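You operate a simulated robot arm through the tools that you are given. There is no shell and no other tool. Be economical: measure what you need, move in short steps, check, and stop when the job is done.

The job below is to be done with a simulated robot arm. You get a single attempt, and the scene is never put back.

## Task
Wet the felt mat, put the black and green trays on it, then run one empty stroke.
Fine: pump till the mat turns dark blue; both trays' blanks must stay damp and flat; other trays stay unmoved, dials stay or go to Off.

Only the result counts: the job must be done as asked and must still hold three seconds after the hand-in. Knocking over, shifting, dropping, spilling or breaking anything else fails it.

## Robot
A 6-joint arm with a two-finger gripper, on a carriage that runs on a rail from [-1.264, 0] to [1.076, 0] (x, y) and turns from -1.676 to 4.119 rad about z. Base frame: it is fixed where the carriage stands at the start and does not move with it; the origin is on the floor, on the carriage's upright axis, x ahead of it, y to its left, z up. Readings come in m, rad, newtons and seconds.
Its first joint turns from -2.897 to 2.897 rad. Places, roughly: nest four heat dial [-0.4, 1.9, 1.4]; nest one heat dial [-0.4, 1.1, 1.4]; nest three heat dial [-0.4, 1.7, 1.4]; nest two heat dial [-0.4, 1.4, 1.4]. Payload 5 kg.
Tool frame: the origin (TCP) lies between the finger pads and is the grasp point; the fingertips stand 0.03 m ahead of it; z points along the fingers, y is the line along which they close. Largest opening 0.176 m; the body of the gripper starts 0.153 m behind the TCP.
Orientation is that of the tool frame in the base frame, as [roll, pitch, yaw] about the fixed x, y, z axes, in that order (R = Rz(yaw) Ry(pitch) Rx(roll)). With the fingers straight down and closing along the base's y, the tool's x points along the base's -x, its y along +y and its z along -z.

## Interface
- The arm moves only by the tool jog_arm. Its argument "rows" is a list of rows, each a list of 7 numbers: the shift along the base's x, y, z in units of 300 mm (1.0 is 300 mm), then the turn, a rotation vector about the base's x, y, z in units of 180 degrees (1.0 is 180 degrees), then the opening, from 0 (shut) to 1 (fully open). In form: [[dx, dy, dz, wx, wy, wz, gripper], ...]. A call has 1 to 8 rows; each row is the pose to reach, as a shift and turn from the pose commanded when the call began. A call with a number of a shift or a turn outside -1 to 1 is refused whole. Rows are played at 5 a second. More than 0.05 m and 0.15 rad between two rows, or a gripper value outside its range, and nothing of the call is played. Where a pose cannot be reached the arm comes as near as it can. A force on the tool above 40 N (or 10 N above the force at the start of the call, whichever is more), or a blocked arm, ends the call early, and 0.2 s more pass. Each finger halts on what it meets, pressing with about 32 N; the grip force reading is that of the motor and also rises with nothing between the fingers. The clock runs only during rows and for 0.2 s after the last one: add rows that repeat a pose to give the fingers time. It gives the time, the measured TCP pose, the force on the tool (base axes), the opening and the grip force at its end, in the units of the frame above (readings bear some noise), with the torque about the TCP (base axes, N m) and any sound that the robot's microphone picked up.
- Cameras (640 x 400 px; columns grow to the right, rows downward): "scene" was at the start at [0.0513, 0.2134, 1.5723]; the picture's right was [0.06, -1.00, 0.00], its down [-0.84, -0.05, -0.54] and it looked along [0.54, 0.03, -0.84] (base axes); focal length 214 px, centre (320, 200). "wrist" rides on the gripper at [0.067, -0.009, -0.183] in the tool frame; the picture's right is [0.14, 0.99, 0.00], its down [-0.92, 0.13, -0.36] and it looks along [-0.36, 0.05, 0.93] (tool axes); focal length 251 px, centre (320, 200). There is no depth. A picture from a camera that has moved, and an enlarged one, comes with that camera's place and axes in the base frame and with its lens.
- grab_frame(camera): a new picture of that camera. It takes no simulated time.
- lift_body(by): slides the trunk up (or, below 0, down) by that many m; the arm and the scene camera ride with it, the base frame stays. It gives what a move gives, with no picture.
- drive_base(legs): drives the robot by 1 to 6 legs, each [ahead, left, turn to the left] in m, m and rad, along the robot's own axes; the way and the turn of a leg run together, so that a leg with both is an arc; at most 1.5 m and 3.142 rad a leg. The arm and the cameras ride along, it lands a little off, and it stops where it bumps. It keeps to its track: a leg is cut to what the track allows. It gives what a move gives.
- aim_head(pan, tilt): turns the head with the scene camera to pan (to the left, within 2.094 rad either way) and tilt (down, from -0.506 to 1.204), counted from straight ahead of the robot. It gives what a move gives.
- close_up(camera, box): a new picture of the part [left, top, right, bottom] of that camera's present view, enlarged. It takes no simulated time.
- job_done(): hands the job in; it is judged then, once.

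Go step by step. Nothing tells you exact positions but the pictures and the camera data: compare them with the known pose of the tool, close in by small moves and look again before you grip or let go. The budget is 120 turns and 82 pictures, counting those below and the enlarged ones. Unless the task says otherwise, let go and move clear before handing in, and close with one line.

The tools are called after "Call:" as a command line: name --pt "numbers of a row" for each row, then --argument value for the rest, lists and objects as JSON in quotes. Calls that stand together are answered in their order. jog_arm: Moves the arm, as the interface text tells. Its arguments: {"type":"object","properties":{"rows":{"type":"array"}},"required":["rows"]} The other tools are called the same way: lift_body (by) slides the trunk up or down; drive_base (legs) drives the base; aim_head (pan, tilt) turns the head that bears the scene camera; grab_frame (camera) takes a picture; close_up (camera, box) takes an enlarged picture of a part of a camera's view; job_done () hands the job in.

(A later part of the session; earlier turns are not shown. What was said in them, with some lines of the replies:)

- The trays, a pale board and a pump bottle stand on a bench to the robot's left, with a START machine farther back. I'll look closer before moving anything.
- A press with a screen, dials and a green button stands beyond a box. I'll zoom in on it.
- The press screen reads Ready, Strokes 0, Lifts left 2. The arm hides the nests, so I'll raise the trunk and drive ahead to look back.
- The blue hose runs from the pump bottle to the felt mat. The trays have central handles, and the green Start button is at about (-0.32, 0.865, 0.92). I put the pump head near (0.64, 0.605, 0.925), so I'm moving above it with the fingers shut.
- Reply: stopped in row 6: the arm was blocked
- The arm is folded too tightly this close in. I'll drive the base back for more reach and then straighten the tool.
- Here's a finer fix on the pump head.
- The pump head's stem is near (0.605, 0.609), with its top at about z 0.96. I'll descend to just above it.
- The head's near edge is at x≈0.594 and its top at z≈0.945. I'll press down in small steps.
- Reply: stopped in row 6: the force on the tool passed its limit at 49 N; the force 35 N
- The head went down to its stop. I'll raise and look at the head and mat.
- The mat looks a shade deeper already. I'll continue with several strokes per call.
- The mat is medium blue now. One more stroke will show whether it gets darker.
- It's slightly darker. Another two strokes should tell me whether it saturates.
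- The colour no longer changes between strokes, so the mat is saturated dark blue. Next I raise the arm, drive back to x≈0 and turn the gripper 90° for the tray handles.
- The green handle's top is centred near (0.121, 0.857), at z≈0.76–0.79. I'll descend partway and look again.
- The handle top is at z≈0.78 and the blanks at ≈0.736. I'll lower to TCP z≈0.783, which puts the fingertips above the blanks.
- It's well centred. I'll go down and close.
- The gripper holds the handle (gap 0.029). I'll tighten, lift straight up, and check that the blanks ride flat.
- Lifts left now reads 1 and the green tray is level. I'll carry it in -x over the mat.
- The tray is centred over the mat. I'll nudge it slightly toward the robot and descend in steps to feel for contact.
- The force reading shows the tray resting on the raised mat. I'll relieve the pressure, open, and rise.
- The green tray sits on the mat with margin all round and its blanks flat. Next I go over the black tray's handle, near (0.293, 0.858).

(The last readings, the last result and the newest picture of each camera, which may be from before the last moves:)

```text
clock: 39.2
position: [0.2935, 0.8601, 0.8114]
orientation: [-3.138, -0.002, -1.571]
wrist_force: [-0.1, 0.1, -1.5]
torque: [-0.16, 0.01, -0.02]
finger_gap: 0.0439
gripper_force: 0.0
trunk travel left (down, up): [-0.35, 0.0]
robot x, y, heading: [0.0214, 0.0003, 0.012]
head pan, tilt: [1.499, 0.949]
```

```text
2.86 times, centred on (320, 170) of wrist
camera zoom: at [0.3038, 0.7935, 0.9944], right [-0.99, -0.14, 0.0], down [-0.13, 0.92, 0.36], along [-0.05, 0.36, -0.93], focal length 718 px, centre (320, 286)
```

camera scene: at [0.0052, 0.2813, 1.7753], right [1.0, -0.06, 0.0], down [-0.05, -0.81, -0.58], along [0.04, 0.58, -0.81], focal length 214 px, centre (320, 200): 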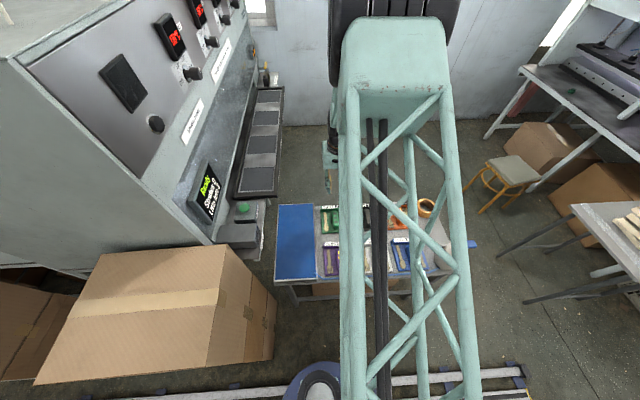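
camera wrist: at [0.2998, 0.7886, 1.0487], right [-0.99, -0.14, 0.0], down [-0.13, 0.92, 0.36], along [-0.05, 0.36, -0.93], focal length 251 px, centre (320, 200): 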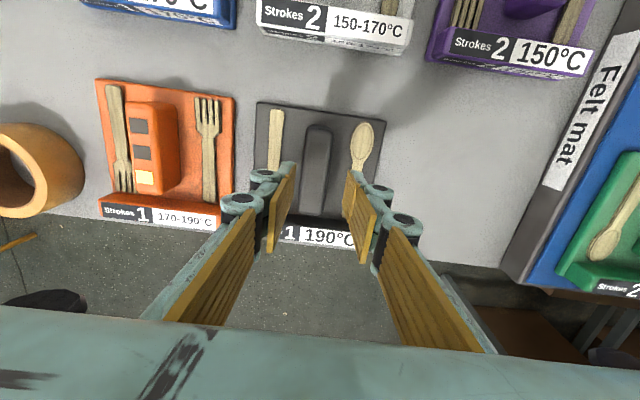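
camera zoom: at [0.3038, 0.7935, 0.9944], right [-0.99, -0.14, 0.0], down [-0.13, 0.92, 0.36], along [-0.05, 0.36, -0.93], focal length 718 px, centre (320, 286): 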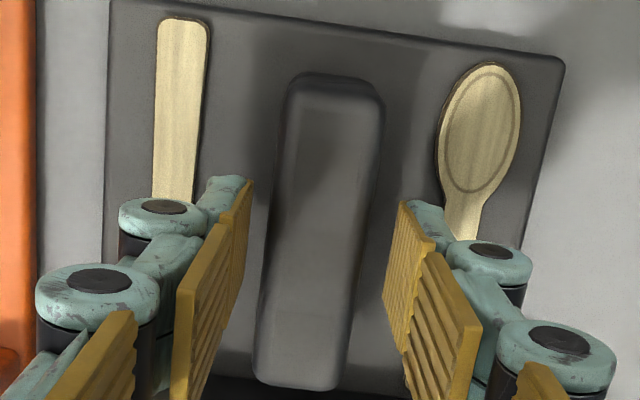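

Nearly the same view as the green tray had. I'll go down, close, then lift.

Call:
jog_arm --pt "0 0 -0.05 0 0 0 0.25" --pt "0 0 -0.1 0 0 0 0.25" --pt "0 0 -0.1 0 0 0 0.05" --pt "0 0 -0.1 0 0 0 0" --pt "0 0 -0.1 0 0 0 0" --pt "0 0 -0.1 0 0 0 0"

Call:
jog_arm --pt "0 0 0.05 0 0 0 0" --pt "0 0 0.12 0 0 0 0" --pt "0 0 0.2 0 0 0 0" --pt "0 0 0.3 0 0 0 0" --pt "0 0 0.4 0 0 0 0" --pt "0 0 0.5 0 0 0 0" --pt "0 0 0.5 0 0 0 0"

Call:
grab_frame --camera "wrist"

```text
clock: 40.6
position: [0.2948, 0.8593, 0.7828]
orientation: [-3.139, 0.001, -1.57]
wrist_force: [0.9, 0.4, -0.1]
torque: [-0.07, 0.01, -0.02]
finger_gap: 0.0293
gripper_force: 32.3
trunk travel left (down, up): [-0.35, 0.0]
robot x, y, heading: [0.0225, 0.002, 0.011]
head pan, tilt: [1.499, 0.949]
```

```text
clock: 42.2
position: [0.2927, 0.8618, 0.9342]
orientation: [-3.139, 0.001, -1.571]
wrist_force: [0.5, -0.5, -2.6]
torque: [0.04, -0.01, 0.03]
finger_gap: 0.0293
gripper_force: 32.0
trunk travel left (down, up): [-0.35, 0.0]
robot x, y, heading: [0.0166, 0.0021, 0.013]
head pan, tilt: [1.499, 0.949]
```

```text
43 pictures are left
camera wrist: at [0.3025, 0.7947, 1.1168], right [-0.99, -0.14, 0.0], down [-0.13, 0.92, 0.36], along [-0.05, 0.36, -0.93], focal length 251 px, centre (320, 200)
```

wrist: 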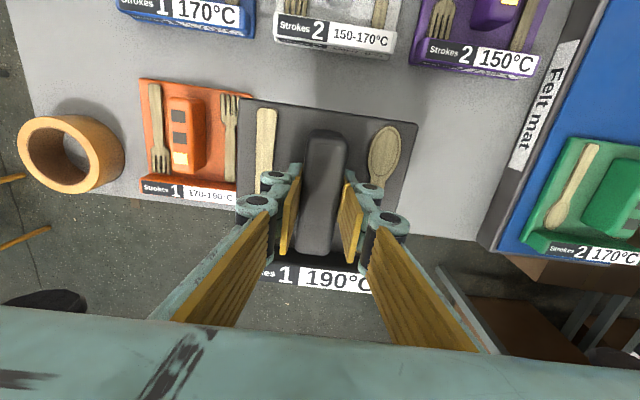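

Black is held and level. I'll carry it with the y shift first, staying clear of the green tray, and then move in -x over the near half of the mat.

Call:
jog_arm --pt "-0.05 -0.11 0 0 0 0 0" --pt "-0.1 -0.23 0 0 0 0 0" --pt "-0.15 -0.35 0 0 0 0 0" --pt "-0.2 -0.47 0 0 0 0 0" --pt "-0.27 -0.59 0 0 0 0 0" --pt "-0.34 -0.685 0 0 0 0 0"

Call:
jog_arm --pt "-0.12 0 0 0 0 0 0" --pt "-0.26 0 0 0 0 0 0" --pt "-0.4 0 0 0 0 0 0" --pt "-0.54 0 0 0 0 0 0" --pt "-0.68 0 0 0 0 0 0" --pt "-0.82 0 0 0 0 0 0" --pt "-0.935 0 0 0 0 0 0" --pt "-0.935 0 0 0 0 0 0"

Call:
grab_frame --camera "wrist"

```text
clock: 43.6
position: [0.191, 0.6531, 0.9342]
orientation: [-3.138, 0.002, -1.572]
wrist_force: [-0.6, -0.4, -2.7]
torque: [-0.08, -0.05, 0.0]
finger_gap: 0.0291
gripper_force: 32.1
trunk travel left (down, up): [-0.35, 0.0]
robot x, y, heading: [0.0215, -0.0035, 0.008]
head pan, tilt: [1.499, 0.949]
```

```text
clock: 45.4
position: [-0.0912, 0.658, 0.9354]
orientation: [-3.138, 0.002, -1.571]
wrist_force: [-0.9, -0.2, -2.9]
torque: [-0.05, -0.09, 0.01]
finger_gap: 0.0294
gripper_force: 31.6
trunk travel left (down, up): [-0.35, 0.0]
robot x, y, heading: [0.0246, -0.0018, 0.005]
head pan, tilt: [1.499, 0.949]
```

```text
42 pictures are left
camera wrist: at [-0.0831, 0.5917, 1.1171], right [-0.99, -0.14, 0.0], down [-0.13, 0.92, 0.36], along [-0.05, 0.36, -0.93], focal length 251 px, centre (320, 200)
```

wrist: 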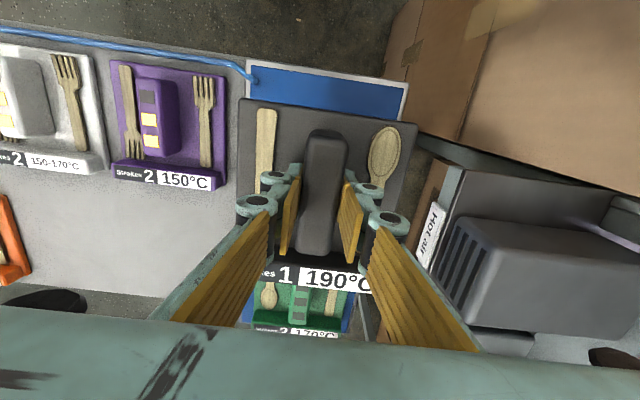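

The black tray is over the near half of the mat, clear of the hose and the green tray. I'll descend.

Call:
jog_arm --pt "0.01 0 -0.1 0 0 0 0" --pt "0.01 0 -0.2 0 0 0 0" --pt "0.01 0 -0.28 0 0 0 0" --pt "0.01 0 -0.28 0 0 0 0"

Call:
grab_frame --camera "wrist"

```text
clock: 46.4
position: [-0.0892, 0.6571, 0.8504]
orientation: [-3.137, 0.002, -1.57]
wrist_force: [1.0, -1.1, -3.0]
torque: [-0.12, 0.0, -0.02]
finger_gap: 0.0292
gripper_force: 31.4
trunk travel left (down, up): [-0.35, 0.0]
robot x, y, heading: [0.0219, 0.0004, 0.009]
head pan, tilt: [1.499, 0.949]
```

```text
41 pictures are left
camera wrist: at [-0.0791, 0.5916, 1.0333], right [-0.99, -0.14, 0.0], down [-0.13, 0.92, 0.36], along [-0.05, 0.36, -0.93], focal length 251 px, centre (320, 200)
```

wrist: 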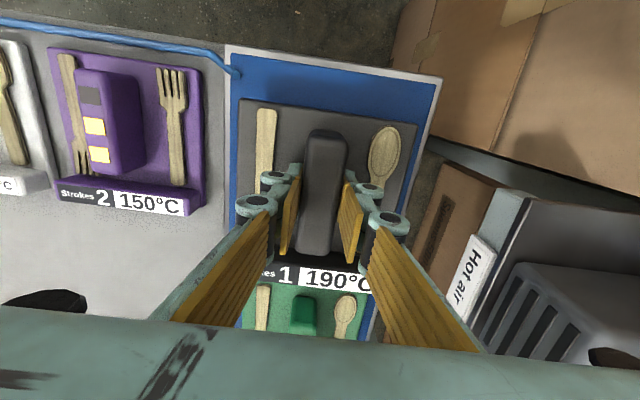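

I'll shift 12 mm toward the robot for more gap to green, then set it down.

Call:
jog_arm --pt "0 -0.04 -0.02 0 0 0 0" --pt "0 -0.04 -0.05 0 0 0 0" --pt "0 -0.04 -0.075 0 0 0 0"

Call:
grab_frame --camera "wrist"

```text
clock: 47.2
position: [-0.0865, 0.644, 0.8286]
orientation: [-3.138, 0.003, -1.57]
wrist_force: [0.4, 0.0, -2.8]
torque: [-0.06, 0.01, 0.02]
finger_gap: 0.0295
gripper_force: 32.1
trunk travel left (down, up): [-0.35, 0.0]
robot x, y, heading: [0.0213, -0.0012, 0.007]
head pan, tilt: [1.499, 0.949]
```

```text
40 pictures are left
camera wrist: at [-0.0779, 0.5776, 1.0106], right [-0.99, -0.14, 0.0], down [-0.13, 0.92, 0.36], along [-0.05, 0.36, -0.93], focal length 251 px, centre (320, 200)
```

wrist: 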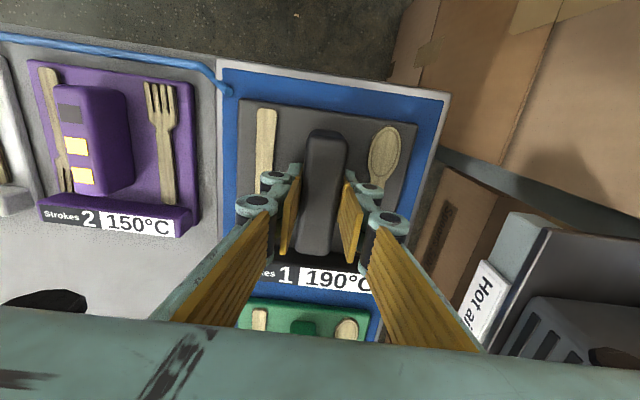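

Call:
jog_arm --pt "0 0 -0.01 0 0 0 0" --pt "0 0 -0.01 0 0 0 0"

```text
clock: 47.8
position: [-0.0872, 0.6449, 0.8252]
orientation: [-3.138, 0.005, -1.571]
wrist_force: [-2.3, -4.4, 35.0]
torque: [-0.12, 0.1, -0.03]
finger_gap: 0.0297
gripper_force: 32.1
trunk travel left (down, up): [-0.35, 0.0]
robot x, y, heading: [0.0199, -0.002, 0.008]
head pan, tilt: [1.499, 0.949]
```

Firm contact. I'll back off slightly, open and rise.

Call:
jog_arm --pt "0 0 0.008 0 0 0 0.05" --pt "0 0 0.008 0 0 0 0.25" --pt "0 0 0.008 0 0 0 0.25" --pt "0 0 0.1 0 0 0 0.25" --pt "0 0 0.25 0 0 0 0.25" --pt "0 0 0.4 0 0 0 0.25" --pt "0 0 0.55 0 0 0 0.25" --pt "0 0 0.7 0 0 0 0.25"

Call:
grab_frame --camera "wrist"

Call:
grab_frame --camera "scene"

```text
clock: 49.6
position: [-0.0868, 0.6453, 1.035]
orientation: [-3.139, 0.0, -1.572]
wrist_force: [-0.1, 0.1, -0.6]
torque: [0.03, 0.01, -0.03]
finger_gap: 0.044
gripper_force: 0.0
trunk travel left (down, up): [-0.35, 0.0]
robot x, y, heading: [0.0204, 0.0018, 0.011]
head pan, tilt: [1.499, 0.949]
```

```text
39 pictures are left
camera wrist: at [-0.0774, 0.5783, 1.2174], right [-0.99, -0.14, 0.0], down [-0.13, 0.92, 0.36], along [-0.05, 0.36, -0.93], focal length 251 px, centre (320, 200)
```

wrist: 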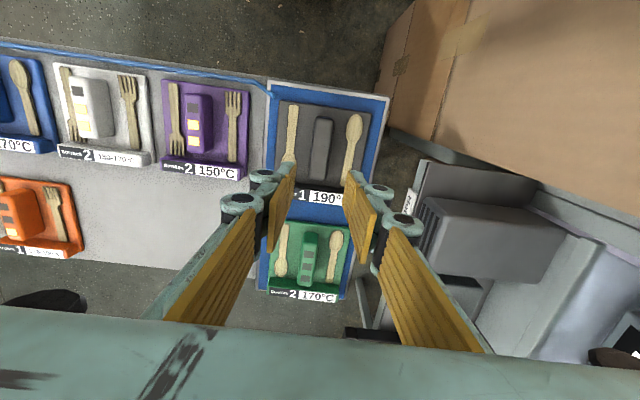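

```text
38 pictures are left
camera scene: at [0.0052, 0.2813, 1.7756], right [1.0, -0.06, 0.0], down [-0.05, -0.81, -0.58], along [0.04, 0.58, -0.81], focal length 214 px, centre (320, 200)
```

scene: 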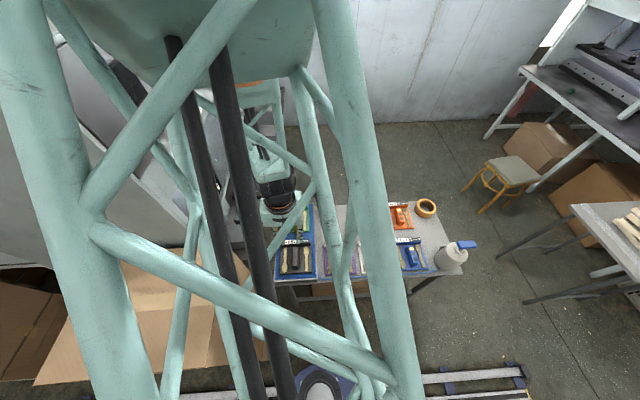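

Both trays sit on the dark-blue mat with the blanks flat. For Start I'll shut the fingers and turn the gripper so its wide body clears the screen, which is at about x -0.40.

Call:
jog_arm --pt "0 0.05 0.03 0 0 0.045 0.1" --pt "0 0.1 0.06 0 0 0.09 0" --pt "0 0.15 0.1 0 0 0.135 0" --pt "0 0.2 0.15 0 0 0.18 0" --pt "0 0.25 0.2 0 0 0.225 0" --pt "0 0.3 0.2 0 0 0.27 0" --pt "0 0.35 0.2 0 0 0.315 0" --pt "0 0.4 0.2 0 0 0.36 0"

Call:
jog_arm --pt "0 0.1 0 0 0 0.045 0" --pt "0 0.2 0 0 0 0.09 0" --pt "0 0.27 0 0 0 0.14 0"

Call:
grab_frame --camera "wrist"

Call:
grab_frame --camera "scene"

```text
clock: 51.4
position: [-0.085, 0.7633, 1.096]
orientation: [-3.136, 0.003, -0.437]
wrist_force: [0.3, -1.4, -0.2]
torque: [0.08, 0.01, -0.01]
finger_gap: 0.0
gripper_force: 31.8
trunk travel left (down, up): [-0.35, 0.0]
robot x, y, heading: [0.0175, 0.0001, 0.006]
head pan, tilt: [1.499, 0.949]
```

```text
refused: row 3 steps farther than a row can; nothing moved
```

```text
37 pictures are left
camera wrist: at [-0.0194, 0.7433, 1.2788], right [-0.29, -0.96, 0.0], down [-0.89, 0.27, 0.36], along [-0.35, 0.11, -0.93], focal length 251 px, centre (320, 200)
```

wrist: 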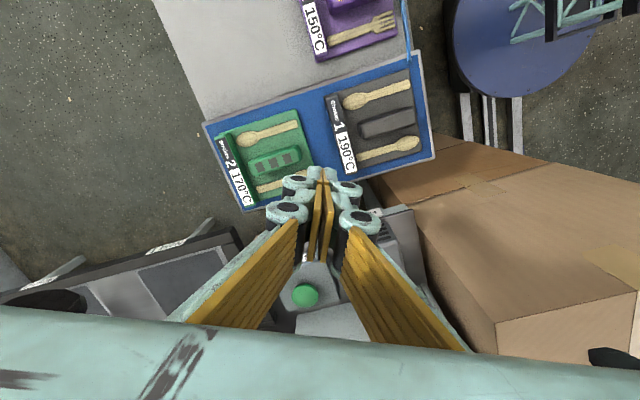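

```text
36 pictures are left
camera scene: at [0.0053, 0.2809, 1.7755], right [1.0, -0.06, 0.0], down [-0.05, -0.81, -0.58], along [0.04, 0.58, -0.81], focal length 214 px, centre (320, 200)
```

scene: 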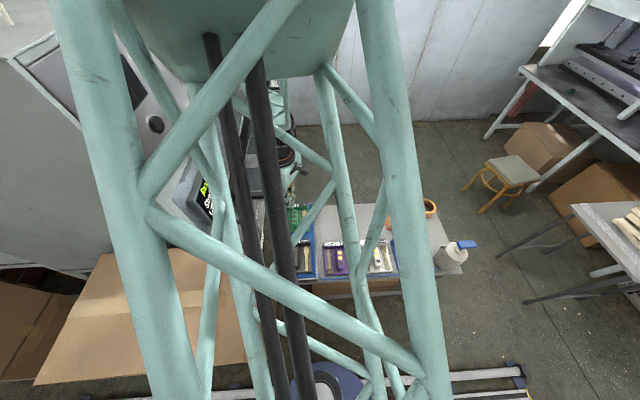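

Call:
jog_arm --pt "0 0.1 0 0 0 0.046 0" --pt "0 0.2 0 0 0 0.092 0" --pt "0 0.3 0 0 0 0.138 0"

Call:
jog_arm --pt "-0.08 0.02 0 0 0.04 0 0" --pt "-0.2 0.02 0 0 0.08 0 0" --pt "-0.32 0.02 0 0 0.08 0 0" --pt "-0.44 0.02 -0.03 0 0.08 0 0" --pt "-0.56 0.02 -0.06 0 0.08 0 0"

Call:
grab_frame --camera "wrist"

Call:
grab_frame --camera "scene"

```text
clock: 52.2
position: [-0.0854, 0.8518, 1.0964]
orientation: [-3.138, 0.0, -0.005]
wrist_force: [0.4, -0.1, 0.1]
torque: [0.09, 0.03, -0.02]
finger_gap: 0.0
gripper_force: 31.6
trunk travel left (down, up): [-0.35, 0.0]
robot x, y, heading: [0.02, -0.0007, 0.015]
head pan, tilt: [1.499, 0.949]
```

```text
clock: 53.4
position: [-0.254, 0.8588, 1.0759]
orientation: [-3.138, 0.252, -0.008]
wrist_force: [-0.5, -0.1, 0.1]
torque: [-0.04, -0.07, 0.04]
finger_gap: 0.0
gripper_force: 32.3
trunk travel left (down, up): [-0.35, 0.0]
robot x, y, heading: [0.0189, -0.0005, 0.009]
head pan, tilt: [1.499, 0.949]
```

```text
35 pictures are left
camera wrist: at [-0.1427, 0.8671, 1.2361], right [0.13, -0.99, -0.04], down [-0.8, -0.12, 0.58], along [-0.58, -0.04, -0.81], focal length 251 px, centre (320, 200)
```

wrist: 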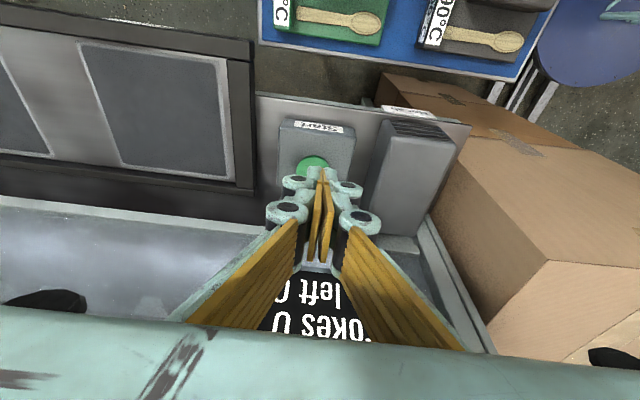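

```text
34 pictures are left
camera scene: at [0.0049, 0.2821, 1.7753], right [1.0, -0.06, 0.0], down [-0.05, -0.81, -0.58], along [0.04, 0.58, -0.81], focal length 214 px, centre (320, 200)
```

scene: 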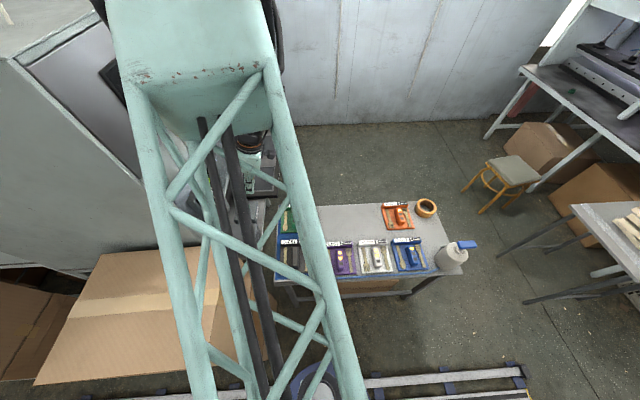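

The button is around (-0.313, 0.865, 0.925). I'll move above it and look.

Call:
jog_arm --pt "-0.09 0.015 -0.09 0 0 0 0" --pt "-0.175 0.018 -0.18 0 0 0 0" --pt "-0.175 0.018 -0.28 0 0 0 0"

Call:
close_up --camera "wrist" --box '[240, 100, 400, 260]'

```text
clock: 54.2
position: [-0.3041, 0.865, 0.9943]
orientation: [-3.139, 0.252, -0.005]
wrist_force: [0.4, -0.2, -0.1]
torque: [0.01, -0.04, 0.0]
finger_gap: 0.0004
gripper_force: 31.8
trunk travel left (down, up): [-0.35, 0.0]
robot x, y, heading: [0.0198, 0.0023, 0.01]
head pan, tilt: [1.499, 0.949]
```

```text
2.50 times, centred on (320, 180) of wrist
camera zoom: at [-0.1927, 0.873, 1.1539], right [0.13, -0.99, -0.04], down [-0.8, -0.12, 0.58], along [-0.58, -0.04, -0.81], focal length 629 px, centre (320, 250)
```

zoom: 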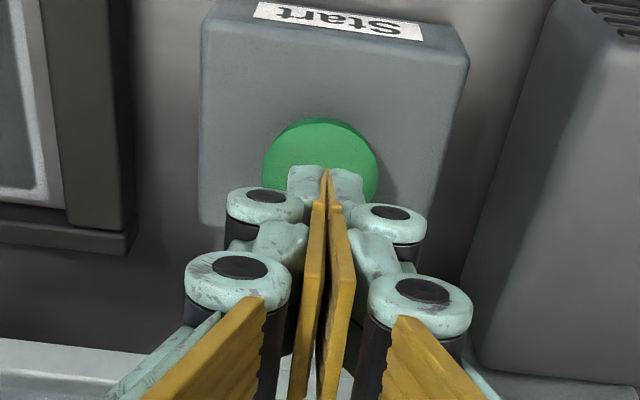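

Aligned. Pressing in small steps.

Call:
jog_arm --pt "-0.03 0 -0.05 0 0 0 0" --pt "-0.03 0 -0.09 0 0 0 0" --pt "-0.03 0 -0.12 0 0 0 0" --pt "-0.03 0 -0.14 0 0 0 0"

```text
clock: 55.2
position: [-0.3131, 0.8662, 0.9523]
orientation: [-3.138, 0.256, -0.006]
wrist_force: [3.7, -8.6, 25.0]
torque: [-0.26, -0.31, -0.14]
finger_gap: 0.0061
gripper_force: 45.0
trunk travel left (down, up): [-0.35, 0.0]
robot x, y, heading: [0.0221, -0.0012, 0.011]
head pan, tilt: [1.499, 0.949]
heard: click
```

A click was heard. I'll retreat and look.

Call:
jog_arm --pt "0 0 0.12 0 0 0 0" --pt "0.1 0 0.22 0 0 0 0" --pt "0.22 0 0.3 0 0 0 0" --pt "0.36 0 0.35 0 0 0 0" --pt "0.5 0 0.4 0 0 0 0" --pt "0.65 0 0.45 0 0 0 0" --pt "0.8 0 0.5 0 0 0 0" --pt "0.95 0 0.5 0 0 0 0"

Call:
grab_frame --camera "scene"

Call:
grab_frame --camera "wrist"

```text
clock: 57.0
position: [-0.0272, 0.8687, 1.0979]
orientation: [-3.14, 0.254, -0.005]
wrist_force: [1.9, -0.2, 0.7]
torque: [0.04, 0.13, 0.02]
finger_gap: 0.0001
gripper_force: 45.5
trunk travel left (down, up): [-0.35, 0.0]
robot x, y, heading: [0.021, -0.003, 0.007]
head pan, tilt: [1.499, 0.949]
```

```text
32 pictures are left
camera scene: at [0.0056, 0.2812, 1.7755], right [1.0, -0.06, 0.0], down [-0.05, -0.81, -0.58], along [0.04, 0.58, -0.81], focal length 214 px, centre (320, 200)
```

scene: 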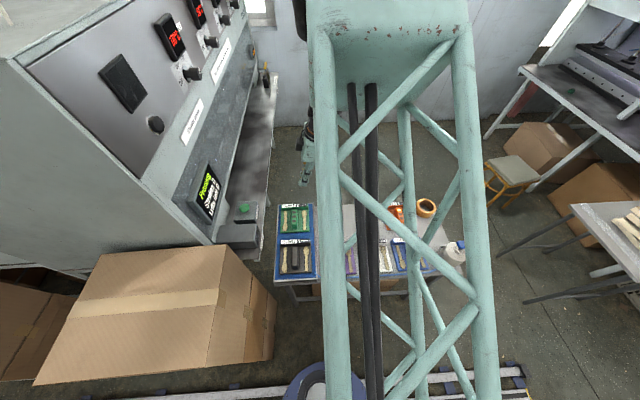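

```text
31 pictures are left
camera wrist: at [0.0835, 0.8781, 1.2586], right [0.13, -0.99, -0.04], down [-0.8, -0.12, 0.58], along [-0.58, -0.04, -0.81], focal length 251 px, centre (320, 200)
```

wrist: 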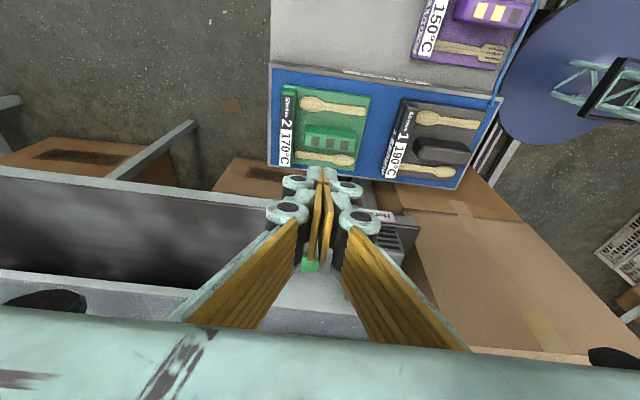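

The screen says Pressing and the shuttle has gone in. I'll move the arm clear and wait.

Call:
jog_arm --pt "0.1 0 0.05 0 0 0 0" --pt "0.25 0 0.1 0 0 0 0" --pt "0.4 0 0.1 0 0 0 0" --pt "0.55 0 0.1 0 0 0 0" --pt "0.7 0 0.1 0 0 0 0" --pt "0.7 0 0.1 0 0 0 0" --pt "0.7 0 0.1 0 0 0 0" --pt "0.7 0 0.1 0 0 0 0"

Call:
jog_arm --pt "0 0 0 0 0 0 0" --pt "0 0 0 0 0 0 0" --pt "0 0 0 0 0 0 0" --pt "0 0 0 0 0 0 0" --pt "0 0 0 0 0 0 0" --pt "0 0 0 0 0 0 0" --pt "0 0 0 0 0 0 0" --pt "0 0 0 0 0 0 0"

Call:
close_up --camera "scene" --box '[160, 130, 400, 290]'

```text
clock: 58.8
position: [0.1799, 0.8626, 1.1319]
orientation: [-3.14, 0.253, -0.008]
wrist_force: [0.9, -0.6, -0.4]
torque: [0.02, 0.01, 0.01]
finger_gap: 0.0
gripper_force: 44.9
trunk travel left (down, up): [-0.35, 0.0]
robot x, y, heading: [0.0209, -0.0003, 0.011]
head pan, tilt: [1.499, 0.949]
```

```text
clock: 60.6
position: [0.1784, 0.864, 1.1322]
orientation: [-3.139, 0.254, -0.006]
wrist_force: [-1.1, -0.3, -0.7]
torque: [0.02, 0.04, 0.0]
finger_gap: 0.0
gripper_force: 45.0
trunk travel left (down, up): [-0.35, 0.0]
robot x, y, heading: [0.0227, -0.0029, 0.01]
head pan, tilt: [1.499, 0.949]
```

```text
2.50 times, centred on (280, 210) of scene
camera zoom: at [0.0052, 0.2814, 1.7755], right [1.0, -0.06, 0.0], down [-0.05, -0.81, -0.58], along [0.04, 0.58, -0.81], focal length 536 px, centre (420, 175)
```

zoom: 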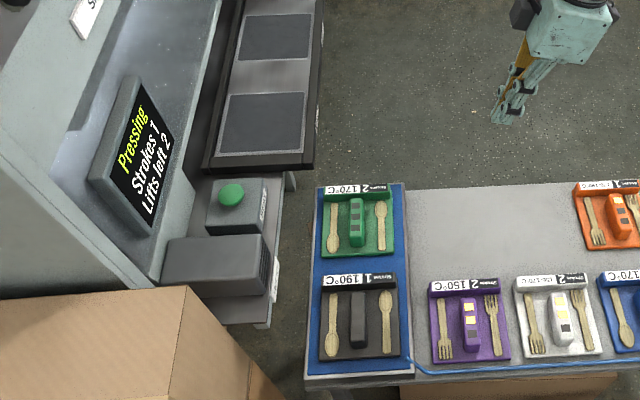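

Strokes now reads 1, but the screen still shows Pressing. I'll wait a little for Ready and recheck the blanks.

Call:
jog_arm --pt "0 0 0 0 0 0 0" --pt "0 0 0 0 0 0 0" --pt "0 0 0 0 0 0 0" --pt "0 0 0 0 0 0 0" --pt "0 0 0 0 0 0 0" --pt "0 0 0 0 0 0 0" --pt "0 0 0 0 0 0 0" --pt "0 0 0 0 0 0 0"

Call:
close_up --camera "scene" --box '[180, 150, 360, 290]'

Call:
close_up --camera "scene" --box '[130, 0, 290, 120]'

```text
clock: 62.4
position: [0.1779, 0.8634, 1.1325]
orientation: [-3.14, 0.254, -0.006]
wrist_force: [-0.5, 0.4, 0.0]
torque: [-0.03, -0.01, -0.02]
finger_gap: 0.0
gripper_force: 44.4
trunk travel left (down, up): [-0.35, 0.0]
robot x, y, heading: [0.0215, -0.0027, 0.015]
head pan, tilt: [1.499, 0.949]
```

```text
2.86 times, centred on (270, 220) of scene
camera zoom: at [0.0052, 0.2814, 1.7755], right [1.0, -0.06, 0.0], down [-0.05, -0.81, -0.58], along [0.04, 0.58, -0.81], focal length 613 px, centre (463, 143)
```

zoom: 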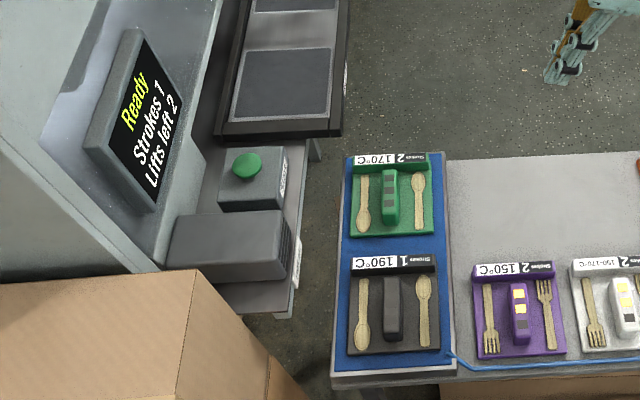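

```text
3.33 times, centred on (210, 60) of scene
camera zoom: at [0.0052, 0.2814, 1.7755], right [1.0, -0.06, 0.0], down [-0.05, -0.81, -0.58], along [0.04, 0.58, -0.81], focal length 715 px, centre (687, 667)
```

zoom: 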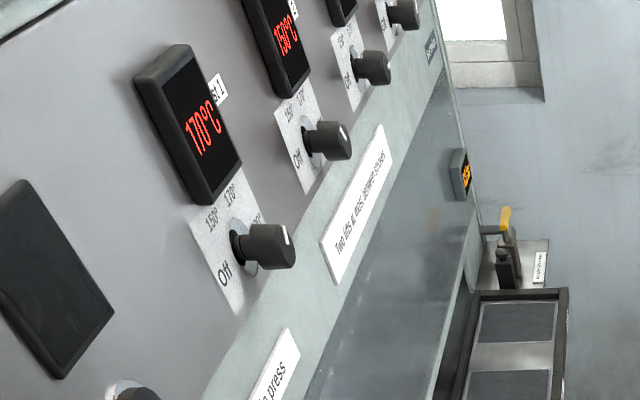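

The screen reads Ready with Strokes 1. Both trays lie flat on the dark-blue mat, the dials and other trays are untouched, and the arm is clear, so I'm handing in.

Call:
job_done

```text
The job is handed in.
```

The mat is pumped to dark blue, the black and green trays lie on it with their blanks flat, one empty stroke has run (the screen reads Strokes 1, Ready), and I left the dials and the other trays alone; I judged the blanks' dampness only by eye.
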